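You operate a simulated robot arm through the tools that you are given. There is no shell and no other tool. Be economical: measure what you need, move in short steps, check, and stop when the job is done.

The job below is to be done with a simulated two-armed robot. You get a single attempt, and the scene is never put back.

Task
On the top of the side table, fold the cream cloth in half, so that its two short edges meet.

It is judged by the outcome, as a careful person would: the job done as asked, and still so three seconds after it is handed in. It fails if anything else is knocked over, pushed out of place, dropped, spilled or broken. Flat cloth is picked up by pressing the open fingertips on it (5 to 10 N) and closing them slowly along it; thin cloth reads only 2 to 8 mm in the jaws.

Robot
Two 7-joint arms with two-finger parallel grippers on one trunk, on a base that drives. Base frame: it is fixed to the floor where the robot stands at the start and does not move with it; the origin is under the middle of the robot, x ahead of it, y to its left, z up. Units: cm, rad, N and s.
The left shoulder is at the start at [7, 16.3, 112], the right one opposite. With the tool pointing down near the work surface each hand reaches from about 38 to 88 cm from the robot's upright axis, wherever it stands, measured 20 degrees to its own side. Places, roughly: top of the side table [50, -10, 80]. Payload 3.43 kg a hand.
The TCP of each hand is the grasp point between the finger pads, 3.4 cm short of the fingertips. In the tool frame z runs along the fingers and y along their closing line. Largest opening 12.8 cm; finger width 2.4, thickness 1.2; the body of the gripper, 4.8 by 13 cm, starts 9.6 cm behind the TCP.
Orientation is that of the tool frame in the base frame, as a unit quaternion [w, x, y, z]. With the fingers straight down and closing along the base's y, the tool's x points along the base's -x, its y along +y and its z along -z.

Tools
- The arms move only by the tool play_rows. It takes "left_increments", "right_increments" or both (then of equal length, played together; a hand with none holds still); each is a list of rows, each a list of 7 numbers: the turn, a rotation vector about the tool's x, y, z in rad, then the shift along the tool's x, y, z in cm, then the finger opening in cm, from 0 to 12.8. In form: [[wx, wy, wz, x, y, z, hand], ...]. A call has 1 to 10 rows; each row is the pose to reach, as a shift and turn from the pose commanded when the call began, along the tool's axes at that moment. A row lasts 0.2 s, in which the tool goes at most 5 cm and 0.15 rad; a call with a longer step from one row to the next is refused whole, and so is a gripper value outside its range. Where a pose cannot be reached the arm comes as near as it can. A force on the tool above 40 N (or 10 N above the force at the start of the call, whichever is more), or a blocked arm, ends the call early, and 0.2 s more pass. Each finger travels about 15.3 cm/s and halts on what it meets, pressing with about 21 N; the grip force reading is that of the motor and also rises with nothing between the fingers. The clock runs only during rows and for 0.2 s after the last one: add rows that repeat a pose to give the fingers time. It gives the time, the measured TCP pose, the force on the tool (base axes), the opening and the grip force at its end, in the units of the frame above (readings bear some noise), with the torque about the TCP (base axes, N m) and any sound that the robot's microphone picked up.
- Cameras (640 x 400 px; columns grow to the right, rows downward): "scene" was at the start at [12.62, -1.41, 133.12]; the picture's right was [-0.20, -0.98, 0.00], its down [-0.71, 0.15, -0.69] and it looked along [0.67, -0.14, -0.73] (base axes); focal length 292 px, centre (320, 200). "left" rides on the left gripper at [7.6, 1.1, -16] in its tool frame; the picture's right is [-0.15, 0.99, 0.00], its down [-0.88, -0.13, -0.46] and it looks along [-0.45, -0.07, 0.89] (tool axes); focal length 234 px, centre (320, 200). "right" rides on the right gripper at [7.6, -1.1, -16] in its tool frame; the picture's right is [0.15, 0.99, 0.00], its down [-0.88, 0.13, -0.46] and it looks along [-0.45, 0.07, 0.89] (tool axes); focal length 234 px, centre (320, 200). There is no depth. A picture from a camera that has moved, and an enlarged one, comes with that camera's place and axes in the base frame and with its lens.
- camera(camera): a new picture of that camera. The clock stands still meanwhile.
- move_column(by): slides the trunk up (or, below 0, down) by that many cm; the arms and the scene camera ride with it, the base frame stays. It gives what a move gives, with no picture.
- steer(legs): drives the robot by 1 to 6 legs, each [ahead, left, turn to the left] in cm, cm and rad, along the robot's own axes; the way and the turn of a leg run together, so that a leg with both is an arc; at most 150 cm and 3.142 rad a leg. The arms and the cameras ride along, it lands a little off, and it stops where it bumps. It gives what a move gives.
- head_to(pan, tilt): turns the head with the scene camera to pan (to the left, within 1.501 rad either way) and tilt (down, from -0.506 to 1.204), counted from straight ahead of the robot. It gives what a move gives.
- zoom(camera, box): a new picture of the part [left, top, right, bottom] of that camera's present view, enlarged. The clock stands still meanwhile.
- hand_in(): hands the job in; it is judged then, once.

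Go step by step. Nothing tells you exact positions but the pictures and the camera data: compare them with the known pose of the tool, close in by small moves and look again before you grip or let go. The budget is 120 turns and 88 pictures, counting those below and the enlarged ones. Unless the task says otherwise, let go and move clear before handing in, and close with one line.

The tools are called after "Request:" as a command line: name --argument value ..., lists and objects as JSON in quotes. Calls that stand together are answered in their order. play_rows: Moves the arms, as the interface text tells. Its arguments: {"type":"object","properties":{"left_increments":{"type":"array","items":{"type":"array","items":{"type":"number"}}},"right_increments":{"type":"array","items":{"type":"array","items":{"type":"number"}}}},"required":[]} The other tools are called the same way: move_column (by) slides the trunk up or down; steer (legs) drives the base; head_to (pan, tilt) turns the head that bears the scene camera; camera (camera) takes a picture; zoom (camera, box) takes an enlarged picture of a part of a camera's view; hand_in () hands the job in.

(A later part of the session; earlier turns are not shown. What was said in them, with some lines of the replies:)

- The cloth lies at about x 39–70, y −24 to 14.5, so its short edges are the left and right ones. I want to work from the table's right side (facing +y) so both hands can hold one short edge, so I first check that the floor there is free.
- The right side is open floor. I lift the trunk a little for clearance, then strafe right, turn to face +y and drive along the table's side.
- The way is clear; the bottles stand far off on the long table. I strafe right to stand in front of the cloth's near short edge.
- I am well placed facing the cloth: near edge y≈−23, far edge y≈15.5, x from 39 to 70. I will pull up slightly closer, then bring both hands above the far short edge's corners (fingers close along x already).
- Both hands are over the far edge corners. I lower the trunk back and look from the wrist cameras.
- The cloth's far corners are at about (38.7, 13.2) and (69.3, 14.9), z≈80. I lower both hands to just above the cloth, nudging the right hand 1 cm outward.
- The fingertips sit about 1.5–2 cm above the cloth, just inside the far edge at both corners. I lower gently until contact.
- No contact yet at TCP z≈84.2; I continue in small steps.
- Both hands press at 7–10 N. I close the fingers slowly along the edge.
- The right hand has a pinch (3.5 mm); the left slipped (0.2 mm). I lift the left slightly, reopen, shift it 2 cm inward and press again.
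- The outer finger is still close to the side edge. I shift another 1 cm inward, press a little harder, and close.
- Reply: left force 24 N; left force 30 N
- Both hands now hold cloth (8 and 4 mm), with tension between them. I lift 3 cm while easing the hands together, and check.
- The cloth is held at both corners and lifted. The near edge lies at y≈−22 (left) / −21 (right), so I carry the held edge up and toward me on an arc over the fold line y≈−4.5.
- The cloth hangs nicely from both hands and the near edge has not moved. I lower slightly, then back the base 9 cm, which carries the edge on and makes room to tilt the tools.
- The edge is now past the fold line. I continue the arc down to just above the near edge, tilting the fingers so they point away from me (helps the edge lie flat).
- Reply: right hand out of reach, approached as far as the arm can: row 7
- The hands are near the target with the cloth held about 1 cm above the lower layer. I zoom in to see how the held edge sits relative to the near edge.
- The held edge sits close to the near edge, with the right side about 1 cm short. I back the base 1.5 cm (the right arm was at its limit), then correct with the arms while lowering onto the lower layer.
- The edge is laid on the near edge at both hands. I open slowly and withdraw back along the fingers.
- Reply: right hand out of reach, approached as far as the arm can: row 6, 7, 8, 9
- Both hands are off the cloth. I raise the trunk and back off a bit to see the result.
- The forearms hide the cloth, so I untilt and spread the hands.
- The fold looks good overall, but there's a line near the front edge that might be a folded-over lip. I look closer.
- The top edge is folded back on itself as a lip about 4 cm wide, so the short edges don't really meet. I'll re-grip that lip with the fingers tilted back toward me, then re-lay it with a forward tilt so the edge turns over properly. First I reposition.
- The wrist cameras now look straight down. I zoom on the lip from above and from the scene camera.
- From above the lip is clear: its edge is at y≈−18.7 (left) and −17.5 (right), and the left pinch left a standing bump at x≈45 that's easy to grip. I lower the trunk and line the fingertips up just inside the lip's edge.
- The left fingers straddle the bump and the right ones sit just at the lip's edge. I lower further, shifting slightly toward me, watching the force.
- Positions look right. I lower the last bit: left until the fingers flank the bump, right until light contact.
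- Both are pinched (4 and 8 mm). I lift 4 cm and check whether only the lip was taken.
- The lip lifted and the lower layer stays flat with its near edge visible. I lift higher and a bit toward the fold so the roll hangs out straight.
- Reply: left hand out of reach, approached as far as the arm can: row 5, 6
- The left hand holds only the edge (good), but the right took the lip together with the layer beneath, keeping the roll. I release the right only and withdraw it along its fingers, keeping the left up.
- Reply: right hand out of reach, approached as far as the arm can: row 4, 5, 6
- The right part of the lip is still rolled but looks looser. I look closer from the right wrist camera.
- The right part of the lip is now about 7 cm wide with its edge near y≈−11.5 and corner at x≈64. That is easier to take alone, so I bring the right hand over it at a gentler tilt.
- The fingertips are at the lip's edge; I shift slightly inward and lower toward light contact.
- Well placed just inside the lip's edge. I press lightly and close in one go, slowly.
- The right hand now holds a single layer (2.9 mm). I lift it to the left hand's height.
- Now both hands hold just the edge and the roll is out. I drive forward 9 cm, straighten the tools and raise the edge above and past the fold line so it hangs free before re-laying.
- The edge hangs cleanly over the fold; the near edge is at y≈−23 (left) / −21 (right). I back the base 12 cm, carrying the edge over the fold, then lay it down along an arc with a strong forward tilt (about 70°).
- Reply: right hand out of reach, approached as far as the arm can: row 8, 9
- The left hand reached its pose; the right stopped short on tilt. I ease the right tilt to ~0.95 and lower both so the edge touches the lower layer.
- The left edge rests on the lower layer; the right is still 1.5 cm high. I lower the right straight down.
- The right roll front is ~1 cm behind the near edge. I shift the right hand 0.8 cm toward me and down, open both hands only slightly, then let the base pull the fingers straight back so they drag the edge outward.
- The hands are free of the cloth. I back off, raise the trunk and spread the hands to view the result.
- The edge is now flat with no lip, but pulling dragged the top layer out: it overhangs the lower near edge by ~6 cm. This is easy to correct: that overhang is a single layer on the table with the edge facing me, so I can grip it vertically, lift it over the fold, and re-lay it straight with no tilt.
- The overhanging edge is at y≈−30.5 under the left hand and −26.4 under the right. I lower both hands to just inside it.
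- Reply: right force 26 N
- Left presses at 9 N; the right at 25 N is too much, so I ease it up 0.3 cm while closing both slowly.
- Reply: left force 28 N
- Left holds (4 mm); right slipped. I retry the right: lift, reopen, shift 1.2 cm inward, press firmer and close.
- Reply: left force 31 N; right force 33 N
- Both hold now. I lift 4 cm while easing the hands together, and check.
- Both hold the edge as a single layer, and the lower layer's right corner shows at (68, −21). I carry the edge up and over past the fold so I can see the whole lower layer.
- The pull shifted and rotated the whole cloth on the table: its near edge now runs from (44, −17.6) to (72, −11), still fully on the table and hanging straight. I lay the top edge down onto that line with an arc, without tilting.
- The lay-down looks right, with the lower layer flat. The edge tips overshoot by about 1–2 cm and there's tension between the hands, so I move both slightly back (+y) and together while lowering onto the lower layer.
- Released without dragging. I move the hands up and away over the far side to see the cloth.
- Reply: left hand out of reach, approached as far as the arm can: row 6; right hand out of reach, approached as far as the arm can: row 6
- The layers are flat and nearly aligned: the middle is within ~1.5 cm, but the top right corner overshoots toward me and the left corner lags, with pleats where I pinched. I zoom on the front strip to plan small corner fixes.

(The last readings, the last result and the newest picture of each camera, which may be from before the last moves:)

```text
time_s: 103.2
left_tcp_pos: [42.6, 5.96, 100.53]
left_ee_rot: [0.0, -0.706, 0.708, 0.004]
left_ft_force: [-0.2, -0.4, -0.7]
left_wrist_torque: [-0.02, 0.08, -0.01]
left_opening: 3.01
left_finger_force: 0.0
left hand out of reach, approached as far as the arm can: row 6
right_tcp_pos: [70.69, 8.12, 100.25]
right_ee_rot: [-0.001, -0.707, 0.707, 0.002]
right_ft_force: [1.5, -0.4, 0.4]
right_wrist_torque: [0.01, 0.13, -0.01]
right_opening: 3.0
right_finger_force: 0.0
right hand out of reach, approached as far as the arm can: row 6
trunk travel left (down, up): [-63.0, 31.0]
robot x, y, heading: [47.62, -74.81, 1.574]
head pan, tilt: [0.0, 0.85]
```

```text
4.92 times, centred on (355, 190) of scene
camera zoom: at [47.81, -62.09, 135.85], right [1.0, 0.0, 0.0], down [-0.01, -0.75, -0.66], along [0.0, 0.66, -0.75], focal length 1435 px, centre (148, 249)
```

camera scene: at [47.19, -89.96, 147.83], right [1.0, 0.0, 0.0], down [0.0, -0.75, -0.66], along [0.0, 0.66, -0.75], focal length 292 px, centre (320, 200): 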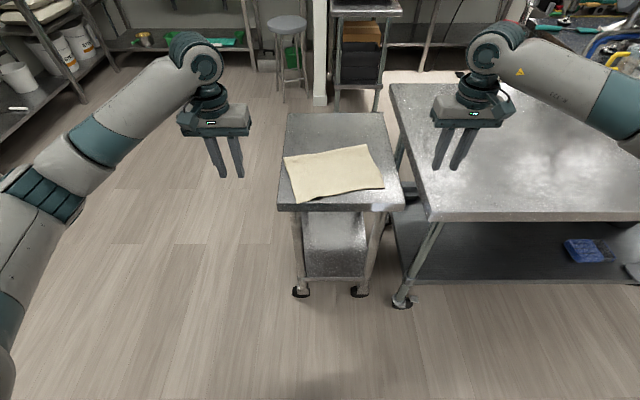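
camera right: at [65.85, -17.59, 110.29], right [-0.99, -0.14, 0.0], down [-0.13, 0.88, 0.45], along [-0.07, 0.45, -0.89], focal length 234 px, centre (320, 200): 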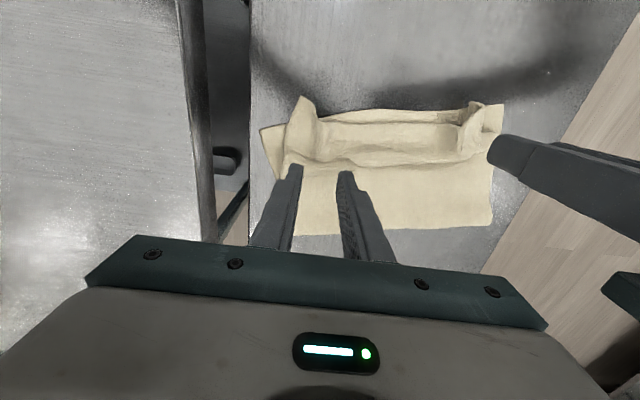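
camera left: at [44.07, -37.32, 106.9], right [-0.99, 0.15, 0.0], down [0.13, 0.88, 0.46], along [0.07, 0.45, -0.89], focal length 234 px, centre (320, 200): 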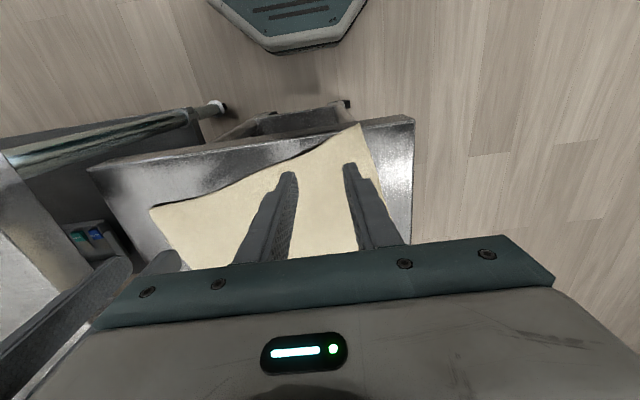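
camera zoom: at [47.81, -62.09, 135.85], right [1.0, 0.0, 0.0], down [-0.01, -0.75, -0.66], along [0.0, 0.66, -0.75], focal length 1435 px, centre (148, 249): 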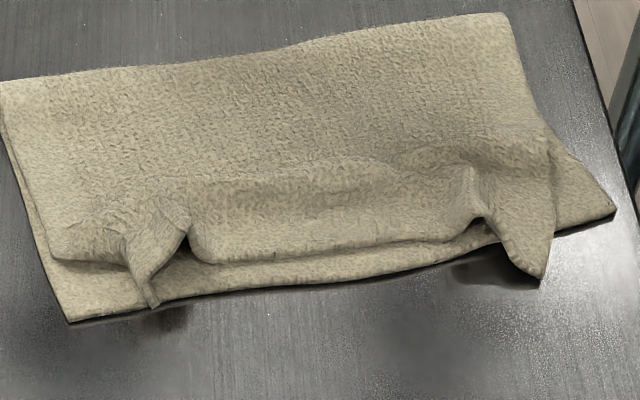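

I'll fix both corners: the right hand takes the overshooting right corner near (66.8, −14.6), the left takes the lagging left corner near (44.4, −13.2). First I move both hands above those points.

Request:
play_rows --left_increments '[[0, 0, 0, 3.9, -0.4, 0, 3], [0, 0, 0, 7.8, -0.8, 0, 3], [0, 0, 0, 11.6, -1.2, 0, 3], [0, 0, 0, 15.4, -1.6, 0, 3], [0, 0, 0, 19.2, -1.8, 0, 3], [0, 0, 0, 19.2, -1.8, 4, 3], [0, 0, 0, 19.2, -1.8, 8, 3], [0, 0, 0, 19.2, -1.8, 11.5, 3], [0, 0, 0, 19.2, -1.8, 14.3, 3]]' --right_increments '[[0, 0, 0, 4.6, 0.8, 0, 3], [0, 0, 0, 9.2, 1.6, 0, 3], [0, 0, 0, 13.8, 2.4, 0, 3], [0, 0, 0, 18.4, 3.2, 0, 3], [0, 0, 0, 22.7, 3.9, 0, 3], [0, 0, 0, 22.7, 3.9, 4, 3], [0, 0, 0, 22.7, 3.9, 8, 3], [0, 0, 0, 22.7, 3.9, 11.5, 3], [0, 0, 0, 22.7, 3.9, 14, 3]]'

```text
time_s: 105.2
left_tcp_pos: [43.82, -12.93, 86.01]
left_ee_rot: [0.0, 0.707, -0.707, -0.001]
left_ft_force: [0.2, 0.2, -0.4]
left_wrist_torque: [0.0, 0.01, -0.02]
left_opening: 3.0
left_finger_force: 0.1
right_tcp_pos: [66.44, -14.94, 86.59]
right_ee_rot: [-0.001, -0.706, 0.708, -0.001]
right_ft_force: [-0.6, 0.1, -0.1]
right_wrist_torque: [0.01, 0.0, 0.01]
right_opening: 2.99
right_finger_force: 0.0
trunk travel left (down, up): [-63.0, 31.0]
robot x, y, heading: [47.36, -74.97, 1.566]
head pan, tilt: [0.0, 0.85]
```

Request:
camera --camera "left"

```text
4 pictures are left
camera left: at [42.73, -20.5, 101.78], right [-0.99, 0.15, 0.0], down [0.13, 0.88, 0.46], along [0.07, 0.45, -0.89], focal length 234 px, centre (320, 200)
```

left: 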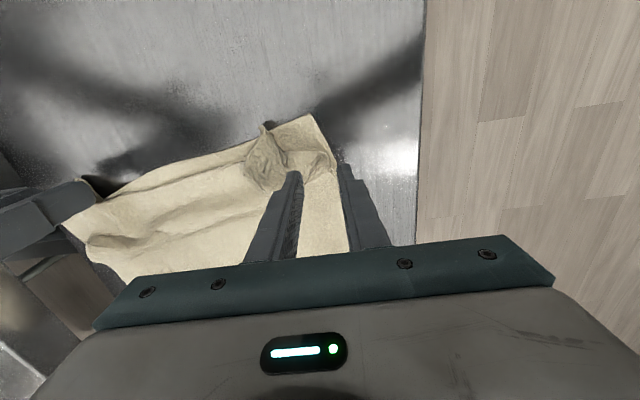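

The top-left corner is at about (42.4, −14), so I shift the left hand 1.2 cm inward and 0.8 cm toward me, and lower both to light contact.

Request:
play_rows --left_increments '[[0, 0, 0, 0.8, -1.2, 0, 3], [0, 0, 0, 0.8, -1.2, 0.8, 3], [0, 0, 0, 0.8, -1.2, 1.4, 3], [0, 0, 0, 0.8, -1.2, 1.7, 3]]' --right_increments '[[0, 0, 0, -0.3, -0.4, 0.5, 3], [0, 0, 0, -0.3, -0.4, 1.5, 3], [0, 0, 0, -0.3, -0.4, 2.2, 3], [0, 0, 0, -0.3, -0.4, 2.6, 3]]'

```text
time_s: 106.2
left_tcp_pos: [45.02, -13.78, 84.5]
left_ee_rot: [0.002, -0.707, 0.707, 0.0]
left_ft_force: [0.4, -0.2, 3.1]
left_wrist_torque: [0.01, -0.06, 0.04]
left_opening: 2.99
left_finger_force: 0.0
right_tcp_pos: [66.69, -14.38, 83.91]
right_ee_rot: [-0.001, -0.706, 0.709, -0.001]
right_ft_force: [0.1, 0.3, 1.6]
right_wrist_torque: [0.04, -0.01, 0.0]
right_opening: 2.97
right_finger_force: 0.1
trunk travel left (down, up): [-63.0, 31.0]
robot x, y, heading: [47.44, -74.6, 1.568]
head pan, tilt: [0.0, 0.85]
```

Light contact on both (3 N and 2 N). I press slightly more on the right and close both slowly.

Request:
play_rows --left_increments '[[0, 0, 0, 0, 0, 0.1, 3], [0, 0, 0, 0, 0, 0.1, 2.6], [0, 0, 0, 0, 0, 0.1, 2.2], [0, 0, 0, 0, 0, 0.1, 1.8], [0, 0, 0, 0, 0, 0.1, 1.4], [0, 0, 0, 0, 0, 0.1, 1.0], [0, 0, 0, 0, 0, 0.1, 0.6], [0, 0, 0, 0, 0, 0.1, 0.2], [0, 0, 0, 0, 0, 0.1, 0], [0, 0, 0, 0, 0, 0.1, 0]]' --right_increments '[[0, 0, 0, 0, 0, 0.2, 3], [0, 0, 0, 0, 0, 0.2, 2.6], [0, 0, 0, 0, 0, 0.2, 2.2], [0, 0, 0, 0, 0, 0.2, 1.8], [0, 0, 0, 0, 0, 0.2, 1.4], [0, 0, 0, 0, 0, 0.2, 1.0], [0, 0, 0, 0, 0, 0.2, 0.6], [0, 0, 0, 0, 0, 0.2, 0.2], [0, 0, 0, 0, 0, 0.2, 0], [0, 0, 0, 0, 0, 0.2, 0]]'

```text
time_s: 108.5
left_tcp_pos: [45.06, -13.86, 84.47]
left_ee_rot: [-0.001, 0.708, -0.707, 0.0]
left_ft_force: [-0.4, -0.2, 4.2]
left_wrist_torque: [0.05, -0.04, 0.0]
left_opening: 0.0
left_finger_force: 20.7
right_tcp_pos: [66.64, -14.35, 83.76]
right_ee_rot: [-0.001, -0.706, 0.709, -0.001]
right_ft_force: [0.3, -0.9, 3.6]
right_wrist_torque: [0.02, 0.01, -0.04]
right_opening: 0.31
right_finger_force: 21.0
trunk travel left (down, up): [-63.0, 31.0]
robot x, y, heading: [47.42, -74.88, 1.569]
head pan, tilt: [0.0, 0.85]
```

The right corner is held; the left slipped. I move the right corner outward and back onto the lower corner, while the left lifts, reopens wider and presses again.

Request:
play_rows --left_increments '[[0, 0, 0, 0, 0, -1.5, 0], [0, 0, 0, 0, 0, -1.8, 2.5], [0, 0, 0, 0, 0, -1.8, 4.5], [0, 0, 0, 0, 0, -1.0, 4.5], [0, 0, 0, 0, 0, -0.2, 4.5], [0, 0, 0, 0, 0, 0.1, 4.5], [0, 0, 0, 0, 0, 0.25, 4.5]]' --right_increments '[[0, 0, 0, 0, 0, -1.2, 0], [0, 0, 0, -1.2, -1.2, -2, 0], [0, 0, 0, -2.6, -2.5, -2.2, 0], [0, 0, 0, -4, -3.8, -2.2, 0], [0, 0, 0, -4.4, -4.2, -1.5, 0], [0, 0, 0, -4.4, -4.2, -0.8, 0], [0, 0, 0, -4.4, -4.2, -0.6, 0]]'

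```text
time_s: 110.0
left_tcp_pos: [45.03, -13.91, 84.32]
left_ee_rot: [-0.001, 0.707, -0.707, 0.0]
left_ft_force: [0.0, -0.4, 2.1]
left_wrist_torque: [0.0, -0.05, 0.01]
left_opening: 4.49
left_finger_force: 0.0
right_tcp_pos: [70.89, -10.07, 84.33]
right_ee_rot: [-0.001, -0.706, 0.708, -0.001]
right_ft_force: [-0.5, 0.2, 1.7]
right_wrist_torque: [0.0, -0.03, 0.01]
right_opening: 0.3
right_finger_force: 21.2
trunk travel left (down, up): [-63.0, 31.0]
robot x, y, heading: [47.21, -75.12, 1.57]
head pan, tilt: [0.0, 0.85]
```

Right corner is now at (71, −10). I release it gently and press and close the left again.

Request:
play_rows --left_increments '[[0, 0, 0, 0, 0, 0.2, 4.5], [0, 0, 0, 0, 0, 0.3, 4], [0, 0, 0, 0, 0, 0.3, 3.5], [0, 0, 0, 0, 0, 0.3, 3], [0, 0, 0, 0, 0, 0.3, 2.5], [0, 0, 0, 0, 0, 0.3, 2], [0, 0, 0, 0, 0, 0.3, 1.5], [0, 0, 0, 0, 0, 0.3, 0.9], [0, 0, 0, 0, 0, 0.3, 0.3], [0, 0, 0, 0, 0, 0.3, 0]]' --right_increments '[[0, 0, 0, 0, 0, 0, 0.4], [0, 0, 0, 0, 0, 0, 0.8], [0, 0, 0, 0, 0, 0, 1.2], [0, 0, 0, 0, 0, 0, 1.8], [0, 0, 0, 0, 0, 0, 2.4], [0, 0, 0, 0, 0, -1, 2.4], [0, 0, 0, 0, 0, -3, 2.4], [0, 0, 0, 0, 0, -6, 2.4], [0, 0, 0, 0, 0, -9, 2.4], [0, 0, 0, 0, 0, -12, 2.4]]'

```text
time_s: 112.2
left_tcp_pos: [45.16, -14.01, 83.89]
left_ee_rot: [-0.002, 0.707, -0.707, -0.001]
left_ft_force: [3.4, 0.2, 20.5]
left_wrist_torque: [-0.04, -0.28, -0.01]
left_opening: 0.48
left_finger_force: 21.0
right_tcp_pos: [70.96, -10.27, 96.41]
right_ee_rot: [0.0, -0.706, 0.708, -0.001]
right_ft_force: [-0.2, 0.5, 0.1]
right_wrist_torque: [0.01, 0.01, -0.01]
right_opening: 2.41
right_finger_force: 0.0
trunk travel left (down, up): [-63.0, 31.0]
robot x, y, heading: [47.8, -74.92, 1.569]
head pan, tilt: [0.0, 0.85]
```

The left holds something (4.8 mm). I lift it 2 cm and check that it's only the top layer.

Request:
play_rows --left_increments '[[0, 0, 0, 0, 0, -1, 0], [0, 0, 0, 0, 0, -2.3, 0]]'

Request:
camera --camera "left"

```text
time_s: 112.8
left_tcp_pos: [45.05, -14.07, 86.04]
left_ee_rot: [0.0, 0.707, -0.707, -0.001]
left_ft_force: [0.7, -0.1, -1.3]
left_wrist_torque: [0.03, -0.01, -0.03]
left_opening: 0.3
left_finger_force: 21.4
right_tcp_pos: [71.05, -10.04, 96.33]
right_ee_rot: [-0.001, -0.706, 0.708, -0.001]
right_ft_force: [0.0, 0.3, 0.6]
right_wrist_torque: [0.01, 0.01, -0.03]
right_opening: 2.41
right_finger_force: 0.1
trunk travel left (down, up): [-63.0, 31.0]
robot x, y, heading: [47.63, -74.77, 1.567]
head pan, tilt: [0.0, 0.85]
```

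```text
3 pictures are left
camera left: at [44.04, -21.7, 101.86], right [-0.99, 0.15, 0.0], down [0.13, 0.88, 0.45], along [0.07, 0.45, -0.89], focal length 234 px, centre (320, 200)
```

left: 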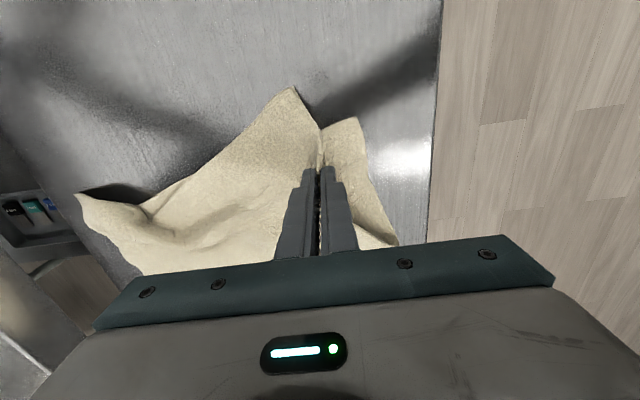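

That view is ambiguous: an edge point now reaches y≈−21. I use one scene picture to understand before moving on.

Request:
zoom --camera "scene" --box '[270, 110, 430, 230]'

```text
3.33 times, centred on (350, 170) of scene
camera zoom: at [47.25, -61.94, 135.83], right [1.0, 0.0, 0.0], down [0.0, -0.75, -0.66], along [0.0, 0.66, -0.75], focal length 972 px, centre (220, 300)
```

zoom: 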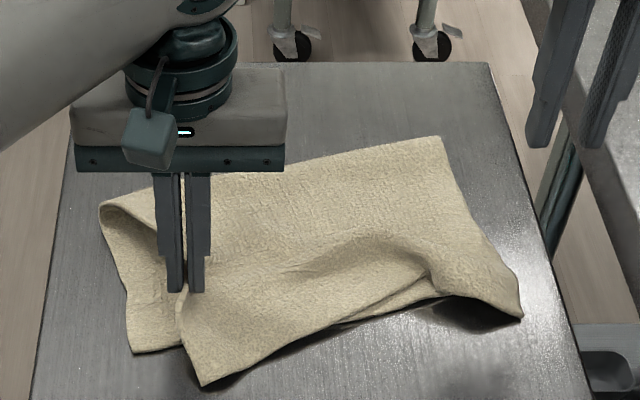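

Now it's clear: the left pinch holds only the top sheet's side edge; the corner had been tucked and has unfolded to (46, −21), while the lower left corner is at (41, −18). The top sheet overshoots toward me by ~3–4 cm, so I also take its right corner and move both back together.

Request:
play_rows --right_increments '[[0, 0, 0, 1.2, 1, 2, 3], [0, 0, 0, 2.4, 2, 5, 3.5], [0, 0, 0, 3.5, 3, 8, 4], [0, 0, 0, 3.5, 3, 10.5, 4], [0, 0, 0, 3.5, 3, 12, 4], [0, 0, 0, 3.5, 3, 12.4, 4]]'

```text
time_s: 114.2
left_tcp_pos: [45.21, -14.11, 86.15]
left_ee_rot: [0.002, -0.707, 0.708, 0.0]
left_ft_force: [-0.5, 0.8, -0.3]
left_wrist_torque: [-0.02, -0.02, 0.01]
left_opening: 0.32
left_finger_force: 21.5
right_tcp_pos: [67.82, -13.18, 83.99]
right_ee_rot: [0.0, -0.706, 0.708, 0.001]
right_ft_force: [-0.5, 2.6, 12.0]
right_wrist_torque: [0.14, 0.43, -0.09]
right_opening: 4.03
right_finger_force: 0.7
trunk travel left (down, up): [-63.0, 31.0]
robot x, y, heading: [47.37, -74.72, 1.569]
head pan, tilt: [0.0, 0.85]
```

Request:
play_rows --right_increments '[[0, 0, 0, 0, 0, 0, 3.5], [0, 0, 0, 0, 0, 0, 3.0], [0, 0, 0, 0, 0, 0, 2.5], [0, 0, 0, 0, 0, 0, 2.0], [0, 0, 0, 0, 0, 0, 1.5], [0, 0, 0, 0, 0, 0, 1.0], [0, 0, 0, 0, 0, 0, 0.5], [0, 0, 0, 0, 0, 0, 0], [0, 0, 0, 0, 0, 0, 0]]'

```text
time_s: 116.2
left_tcp_pos: [45.09, -14.16, 86.19]
left_ee_rot: [-0.001, 0.707, -0.707, 0.0]
left_ft_force: [0.6, -0.3, -0.1]
left_wrist_torque: [-0.03, 0.01, 0.0]
left_opening: 0.32
left_finger_force: 20.8
right_tcp_pos: [67.78, -13.36, 83.98]
right_ee_rot: [-0.001, -0.706, 0.708, 0.0]
right_ft_force: [-1.4, -1.5, 11.3]
right_wrist_torque: [0.04, 0.15, 0.0]
right_opening: 0.43
right_finger_force: 21.0
trunk travel left (down, up): [-63.0, 31.0]
robot x, y, heading: [47.24, -75.12, 1.569]
head pan, tilt: [0.0, 0.85]
```

Both hold. I lift the right slightly and move both: left by (−4.3, +3.0), right by (+0.5, +3.6), then lower.

Request:
play_rows --left_increments '[[0, 0, 0, 0, 0, -1, 0], [0, 0, 0, -0.5, 0.8, -1.5, 0], [0, 0, 0, -1.5, 2, -1.5, 0], [0, 0, 0, -2.5, 3.4, -1.5, 0], [0, 0, 0, -3, 4.3, -1, 0], [0, 0, 0, -3, 4.3, 0.2, 0], [0, 0, 0, -3, 4.3, 1.2, 0], [0, 0, 0, -3, 4.3, 1.7, 0]]' --right_increments '[[0, 0, 0, 0, 0, -1.2, 0], [0, 0, 0, -0.6, 0, -2.2, 0], [0, 0, 0, -1.6, -0.2, -2.5, 0], [0, 0, 0, -2.8, -0.4, -2.5, 0], [0, 0, 0, -3.6, -0.5, -2.2, 0], [0, 0, 0, -3.6, -0.5, -1.5, 0], [0, 0, 0, -3.6, -0.5, -0.8, 0], [0, 0, 0, -3.6, -0.5, -0.4, 0]]'

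Request:
play_rows --left_increments '[[0, 0, 0, 0, 0, 0, 0.4], [0, 0, 0, 0, 0, 0, 0.8], [0, 0, 0, 0, 0, 0, 1.2], [0, 0, 0, 0, 0, 0, 1.8], [0, 0, 0, 0, 0, 0, 2.4], [0, 0, 0, 0, 0, -1, 2.4], [0, 0, 0, 0, 0, -3, 2.4], [0, 0, 0, 0, 0, -6, 2.4], [0, 0, 0, 0, 0, -10, 2.4], [0, 0, 0, 0, 0, -14, 2.4]]' --right_increments '[[0, 0, 0, 0, 0, 0, 0.4], [0, 0, 0, 0, 0, 0, 0.8], [0, 0, 0, 0, 0, 0, 1.2], [0, 0, 0, 0, 0, 0, 1.8], [0, 0, 0, 0, 0, 0, 2.4], [0, 0, 0, 0, 0, -1, 2.4], [0, 0, 0, 0, 0, -3, 2.4], [0, 0, 0, 0, 0, -6, 2.4], [0, 0, 0, 0, 0, -10, 2.4], [0, 0, 0, 0, 0, -14, 2.4]]'

Request:
play_rows --left_increments '[[0, 0, 0, -3, 2, 0, 2.4], [0, 0, 0, -6, 4, 0, 2.4], [0, 0, 0, -9, 6, 0, 2.4], [0, 0, 0, -12, 8, 0, 2.4], [0, 0, 0, -15, 10, 0, 2.4]]' --right_increments '[[0, 0, 0, -3, -1.5, 0, 2.4], [0, 0, 0, -6, -3, 0, 2.4], [0, 0, 0, -9, -4.5, 0, 2.4], [0, 0, 0, -12, -6, 0, 2.4], [0, 0, 0, -14, -7, 0, 2.4]]'

Request:
zoom --camera "scene" --box '[270, 110, 430, 230]'

```text
time_s: 118.0
left_tcp_pos: [40.8, -10.83, 84.73]
left_ee_rot: [0.001, -0.706, 0.708, 0.0]
left_ft_force: [10.7, 2.1, 0.2]
left_wrist_torque: [0.09, -0.41, 0.12]
left_opening: 0.41
left_finger_force: 20.8
right_tcp_pos: [68.26, -9.88, 84.32]
right_ee_rot: [-0.001, -0.705, 0.709, -0.001]
right_ft_force: [-10.7, -0.7, 4.2]
right_wrist_torque: [0.0, 0.24, 0.25]
right_opening: 0.63
right_finger_force: 20.8
trunk travel left (down, up): [-63.0, 31.0]
robot x, y, heading: [47.48, -74.93, 1.567]
head pan, tilt: [0.0, 0.85]
```

```text
time_s: 120.2
left_tcp_pos: [40.8, -11.17, 98.33]
left_ee_rot: [0.0, -0.707, 0.708, 0.0]
left_ft_force: [-0.6, -0.2, 0.5]
left_wrist_torque: [0.02, 0.04, 0.0]
left_opening: 2.43
left_finger_force: 0.1
right_tcp_pos: [68.49, -10.06, 98.22]
right_ee_rot: [0.0, -0.706, 0.708, -0.001]
right_ft_force: [-0.6, 0.6, 0.1]
right_wrist_torque: [0.03, 0.02, 0.0]
right_opening: 2.38
right_finger_force: 0.1
trunk travel left (down, up): [-63.0, 31.0]
robot x, y, heading: [47.56, -74.78, 1.572]
head pan, tilt: [0.0, 0.85]
```

```text
time_s: 121.5
left_tcp_pos: [30.78, 3.69, 98.16]
left_ee_rot: [0.001, -0.706, 0.708, -0.001]
left_ft_force: [-1.2, -0.1, -0.7]
left_wrist_torque: [-0.03, 0.05, 0.03]
left_opening: 2.43
left_finger_force: 0.1
right_tcp_pos: [75.43, 4.33, 98.06]
right_ee_rot: [0.0, -0.705, 0.709, -0.002]
right_ft_force: [-0.7, 0.0, -1.3]
right_wrist_torque: [0.0, -0.01, -0.02]
right_opening: 2.4
right_finger_force: 0.2
trunk travel left (down, up): [-63.0, 31.0]
robot x, y, heading: [47.67, -75.05, 1.566]
head pan, tilt: [0.0, 0.85]
```

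```text
3.33 times, centred on (350, 170) of scene
camera zoom: at [47.21, -61.77, 135.83], right [1.0, 0.0, 0.0], down [0.0, -0.75, -0.66], along [0.0, 0.66, -0.75], focal length 972 px, centre (220, 300)
```

zoom: 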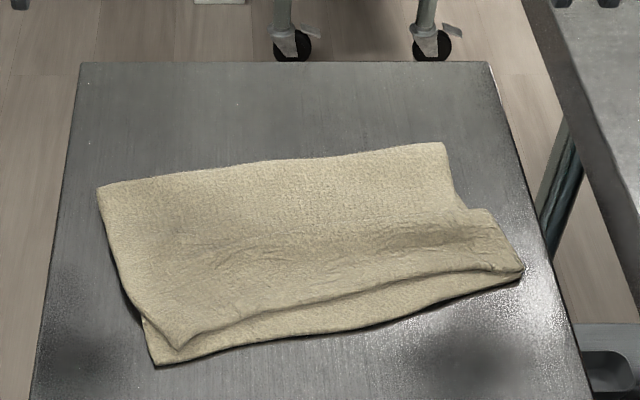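

Now the fold is flat and square with the corners matching within about 1–2 cm; only the middle of the top edge is ~2.5 cm short, with some slack wrinkles behind it. I'll draw it forward gently by pressing open fingertips lightly on the top layer and sliding 2 cm toward me.

Request:
play_rows --left_increments '[[0, 0, 0, 3, -3.9, 0, 3], [0, 0, 0, 6, -7.8, 0, 4], [0, 0, 0, 9, -11.7, 0, 5], [0, 0, 0, 12, -15.6, 0, 6], [0, 0, 0, 14.5, -19.5, 0, 6], [0, 0, 0, 16, -23.2, 1, 6], [0, 0, 0, 16, -23.2, 5, 6], [0, 0, 0, 16, -23.2, 9, 6], [0, 0, 0, 16, -23.2, 12, 6], [0, 0, 0, 16, -23.2, 13.3, 6]]'

```text
time_s: 123.7
left_tcp_pos: [53.74, -12.2, 85.16]
left_ee_rot: [0.0, -0.707, 0.707, -0.001]
left_ft_force: [0.6, 0.5, 0.1]
left_wrist_torque: [0.02, -0.01, 0.03]
left_opening: 6.02
left_finger_force: 0.1
right_tcp_pos: [75.42, 4.21, 98.03]
right_ee_rot: [-0.001, -0.705, 0.709, -0.002]
right_ft_force: [-0.1, -0.1, 0.2]
right_wrist_torque: [-0.04, 0.0, 0.0]
right_opening: 2.4
right_finger_force: 0.0
trunk travel left (down, up): [-63.0, 31.0]
robot x, y, heading: [47.9, -75.14, 1.566]
head pan, tilt: [0.0, 0.85]
```

Request:
play_rows --left_increments '[[0, 0, 0, 0, 0, 0.4, 6], [0, 0, 0, 0, 0, 0.7, 6]]'

```text
time_s: 124.2
left_tcp_pos: [54.04, -11.8, 84.34]
left_ee_rot: [0.001, -0.707, 0.708, -0.001]
left_ft_force: [0.0, -0.2, 0.5]
left_wrist_torque: [-0.03, 0.03, 0.01]
left_opening: 5.99
left_finger_force: 0.2
right_tcp_pos: [75.44, 4.02, 98.08]
right_ee_rot: [0.0, -0.706, 0.708, -0.001]
right_ft_force: [0.3, 0.4, -0.5]
right_wrist_torque: [-0.03, -0.02, 0.04]
right_opening: 2.4
right_finger_force: 0.1
trunk travel left (down, up): [-63.0, 31.0]
robot x, y, heading: [47.5, -75.03, 1.566]
head pan, tilt: [0.0, 0.85]
```

Request:
play_rows --left_increments '[[0, 0, 0, 0, 0, 0.2, 6], [0, 0, 0, 0, 0, 0.35, 6]]'

```text
time_s: 124.8
left_tcp_pos: [54.09, -11.9, 84.15]
left_ee_rot: [0.001, -0.707, 0.707, 0.0]
left_ft_force: [-0.4, 1.2, 7.2]
left_wrist_torque: [0.04, 0.02, 0.01]
left_opening: 5.98
left_finger_force: 0.0
right_tcp_pos: [75.38, 4.27, 98.2]
right_ee_rot: [0.0, -0.706, 0.708, -0.001]
right_ft_force: [-0.4, -0.2, 0.7]
right_wrist_torque: [-0.04, 0.01, -0.03]
right_opening: 2.42
right_finger_force: 0.1
trunk travel left (down, up): [-63.0, 31.0]
robot x, y, heading: [47.44, -74.98, 1.573]
head pan, tilt: [0.0, 0.85]
```

Contact at 7 N. I slide 2.2 cm toward me slowly with slightly less pressure, lift straight off, and move clear.

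Request:
play_rows --left_increments '[[0, 0, 0, 0.4, 0, -0.05, 6], [0, 0, 0, 0.9, -0.1, -0.08, 6], [0, 0, 0, 1.4, -0.2, -0.08, 6], [0, 0, 0, 1.9, -0.3, -0.08, 6], [0, 0, 0, 2.3, -0.4, -0.08, 6], [0, 0, 0, 2.3, -0.4, -1, 6], [0, 0, 0, 2.3, -0.4, -4, 6], [0, 0, 0, 2.3, -0.4, -8, 6], [0, 0, 0, 2.3, -0.4, -12, 6], [0, 0, 0, 2.3, -0.4, -14, 6]]'

Request:
play_rows --left_increments '[[0, 0, 0, -3, 3.8, 0, 6], [0, 0, 0, -6, 7.6, 0, 6], [0, 0, 0, -9, 11.4, 0, 5], [0, 0, 0, -12, 15.2, 0, 4], [0, 0, 0, -15, 19, 0, 4], [0, 0, 0, -18, 23, 0, 4]]'

Request:
zoom --camera "scene" --box '[270, 110, 430, 230]'

```text
time_s: 127.0
left_tcp_pos: [54.1, -14.16, 98.31]
left_ee_rot: [0.001, -0.707, 0.707, 0.001]
left_ft_force: [-0.6, -0.1, 0.2]
left_wrist_torque: [-0.01, 0.03, -0.03]
left_opening: 5.99
left_finger_force: 0.1
right_tcp_pos: [75.44, 4.19, 97.97]
right_ee_rot: [-0.001, -0.706, 0.709, 0.0]
right_ft_force: [0.2, -0.1, -0.6]
right_wrist_torque: [-0.04, 0.01, 0.0]
right_opening: 2.4
right_finger_force: 0.1
trunk travel left (down, up): [-63.0, 31.0]
robot x, y, heading: [47.27, -75.13, 1.564]
head pan, tilt: [0.0, 0.85]
```

```text
time_s: 128.4
left_tcp_pos: [31.61, 4.08, 97.9]
left_ee_rot: [0.0, -0.707, 0.708, 0.0]
left_ft_force: [-0.6, -0.2, 0.2]
left_wrist_torque: [-0.02, -0.02, 0.01]
left_opening: 3.99
left_finger_force: 0.0
right_tcp_pos: [75.33, 4.23, 98.14]
right_ee_rot: [-0.001, -0.706, 0.709, -0.001]
right_ft_force: [0.1, 0.5, 0.3]
right_wrist_torque: [-0.04, -0.02, 0.01]
right_opening: 2.4
right_finger_force: 0.0
trunk travel left (down, up): [-63.0, 31.0]
robot x, y, heading: [47.27, -74.66, 1.563]
head pan, tilt: [0.0, 0.85]
```

```text
3.33 times, centred on (350, 170) of scene
camera zoom: at [47.23, -61.8, 135.83], right [1.0, 0.0, 0.0], down [0.0, -0.75, -0.66], along [0.0, 0.66, -0.75], focal length 972 px, centre (220, 300)
```

zoom: 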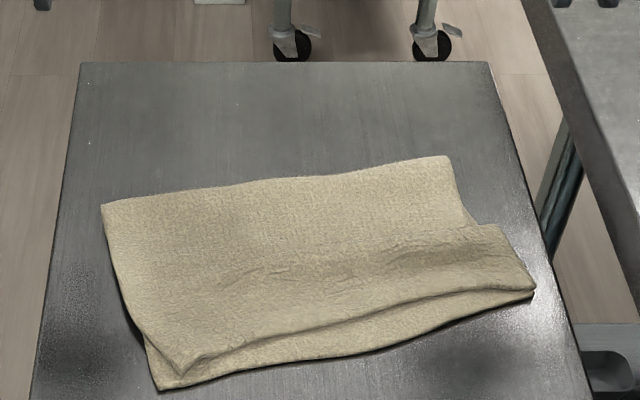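

The cloth lies folded in half and flat. That last slide moved the whole cloth instead of the top layer alone, so the alignment is unchanged. The corners match to about 0.5–2 cm, and the middle of the top edge is about 3 cm short. Both hands are clear and I have no pictures left, so I'm handing in rather than adjusting blind.

Request:
hand_in

```text
The job is handed in.
```

I folded the cream cloth in half on the side table and handed it in, but its short edges don't line up exactly. The corners are within about 0.5–2 cm, and the middle of the top edge is about 3 cm short. The cloth has also shifted and turned slightly on the table. I saw nothing else disturbed.
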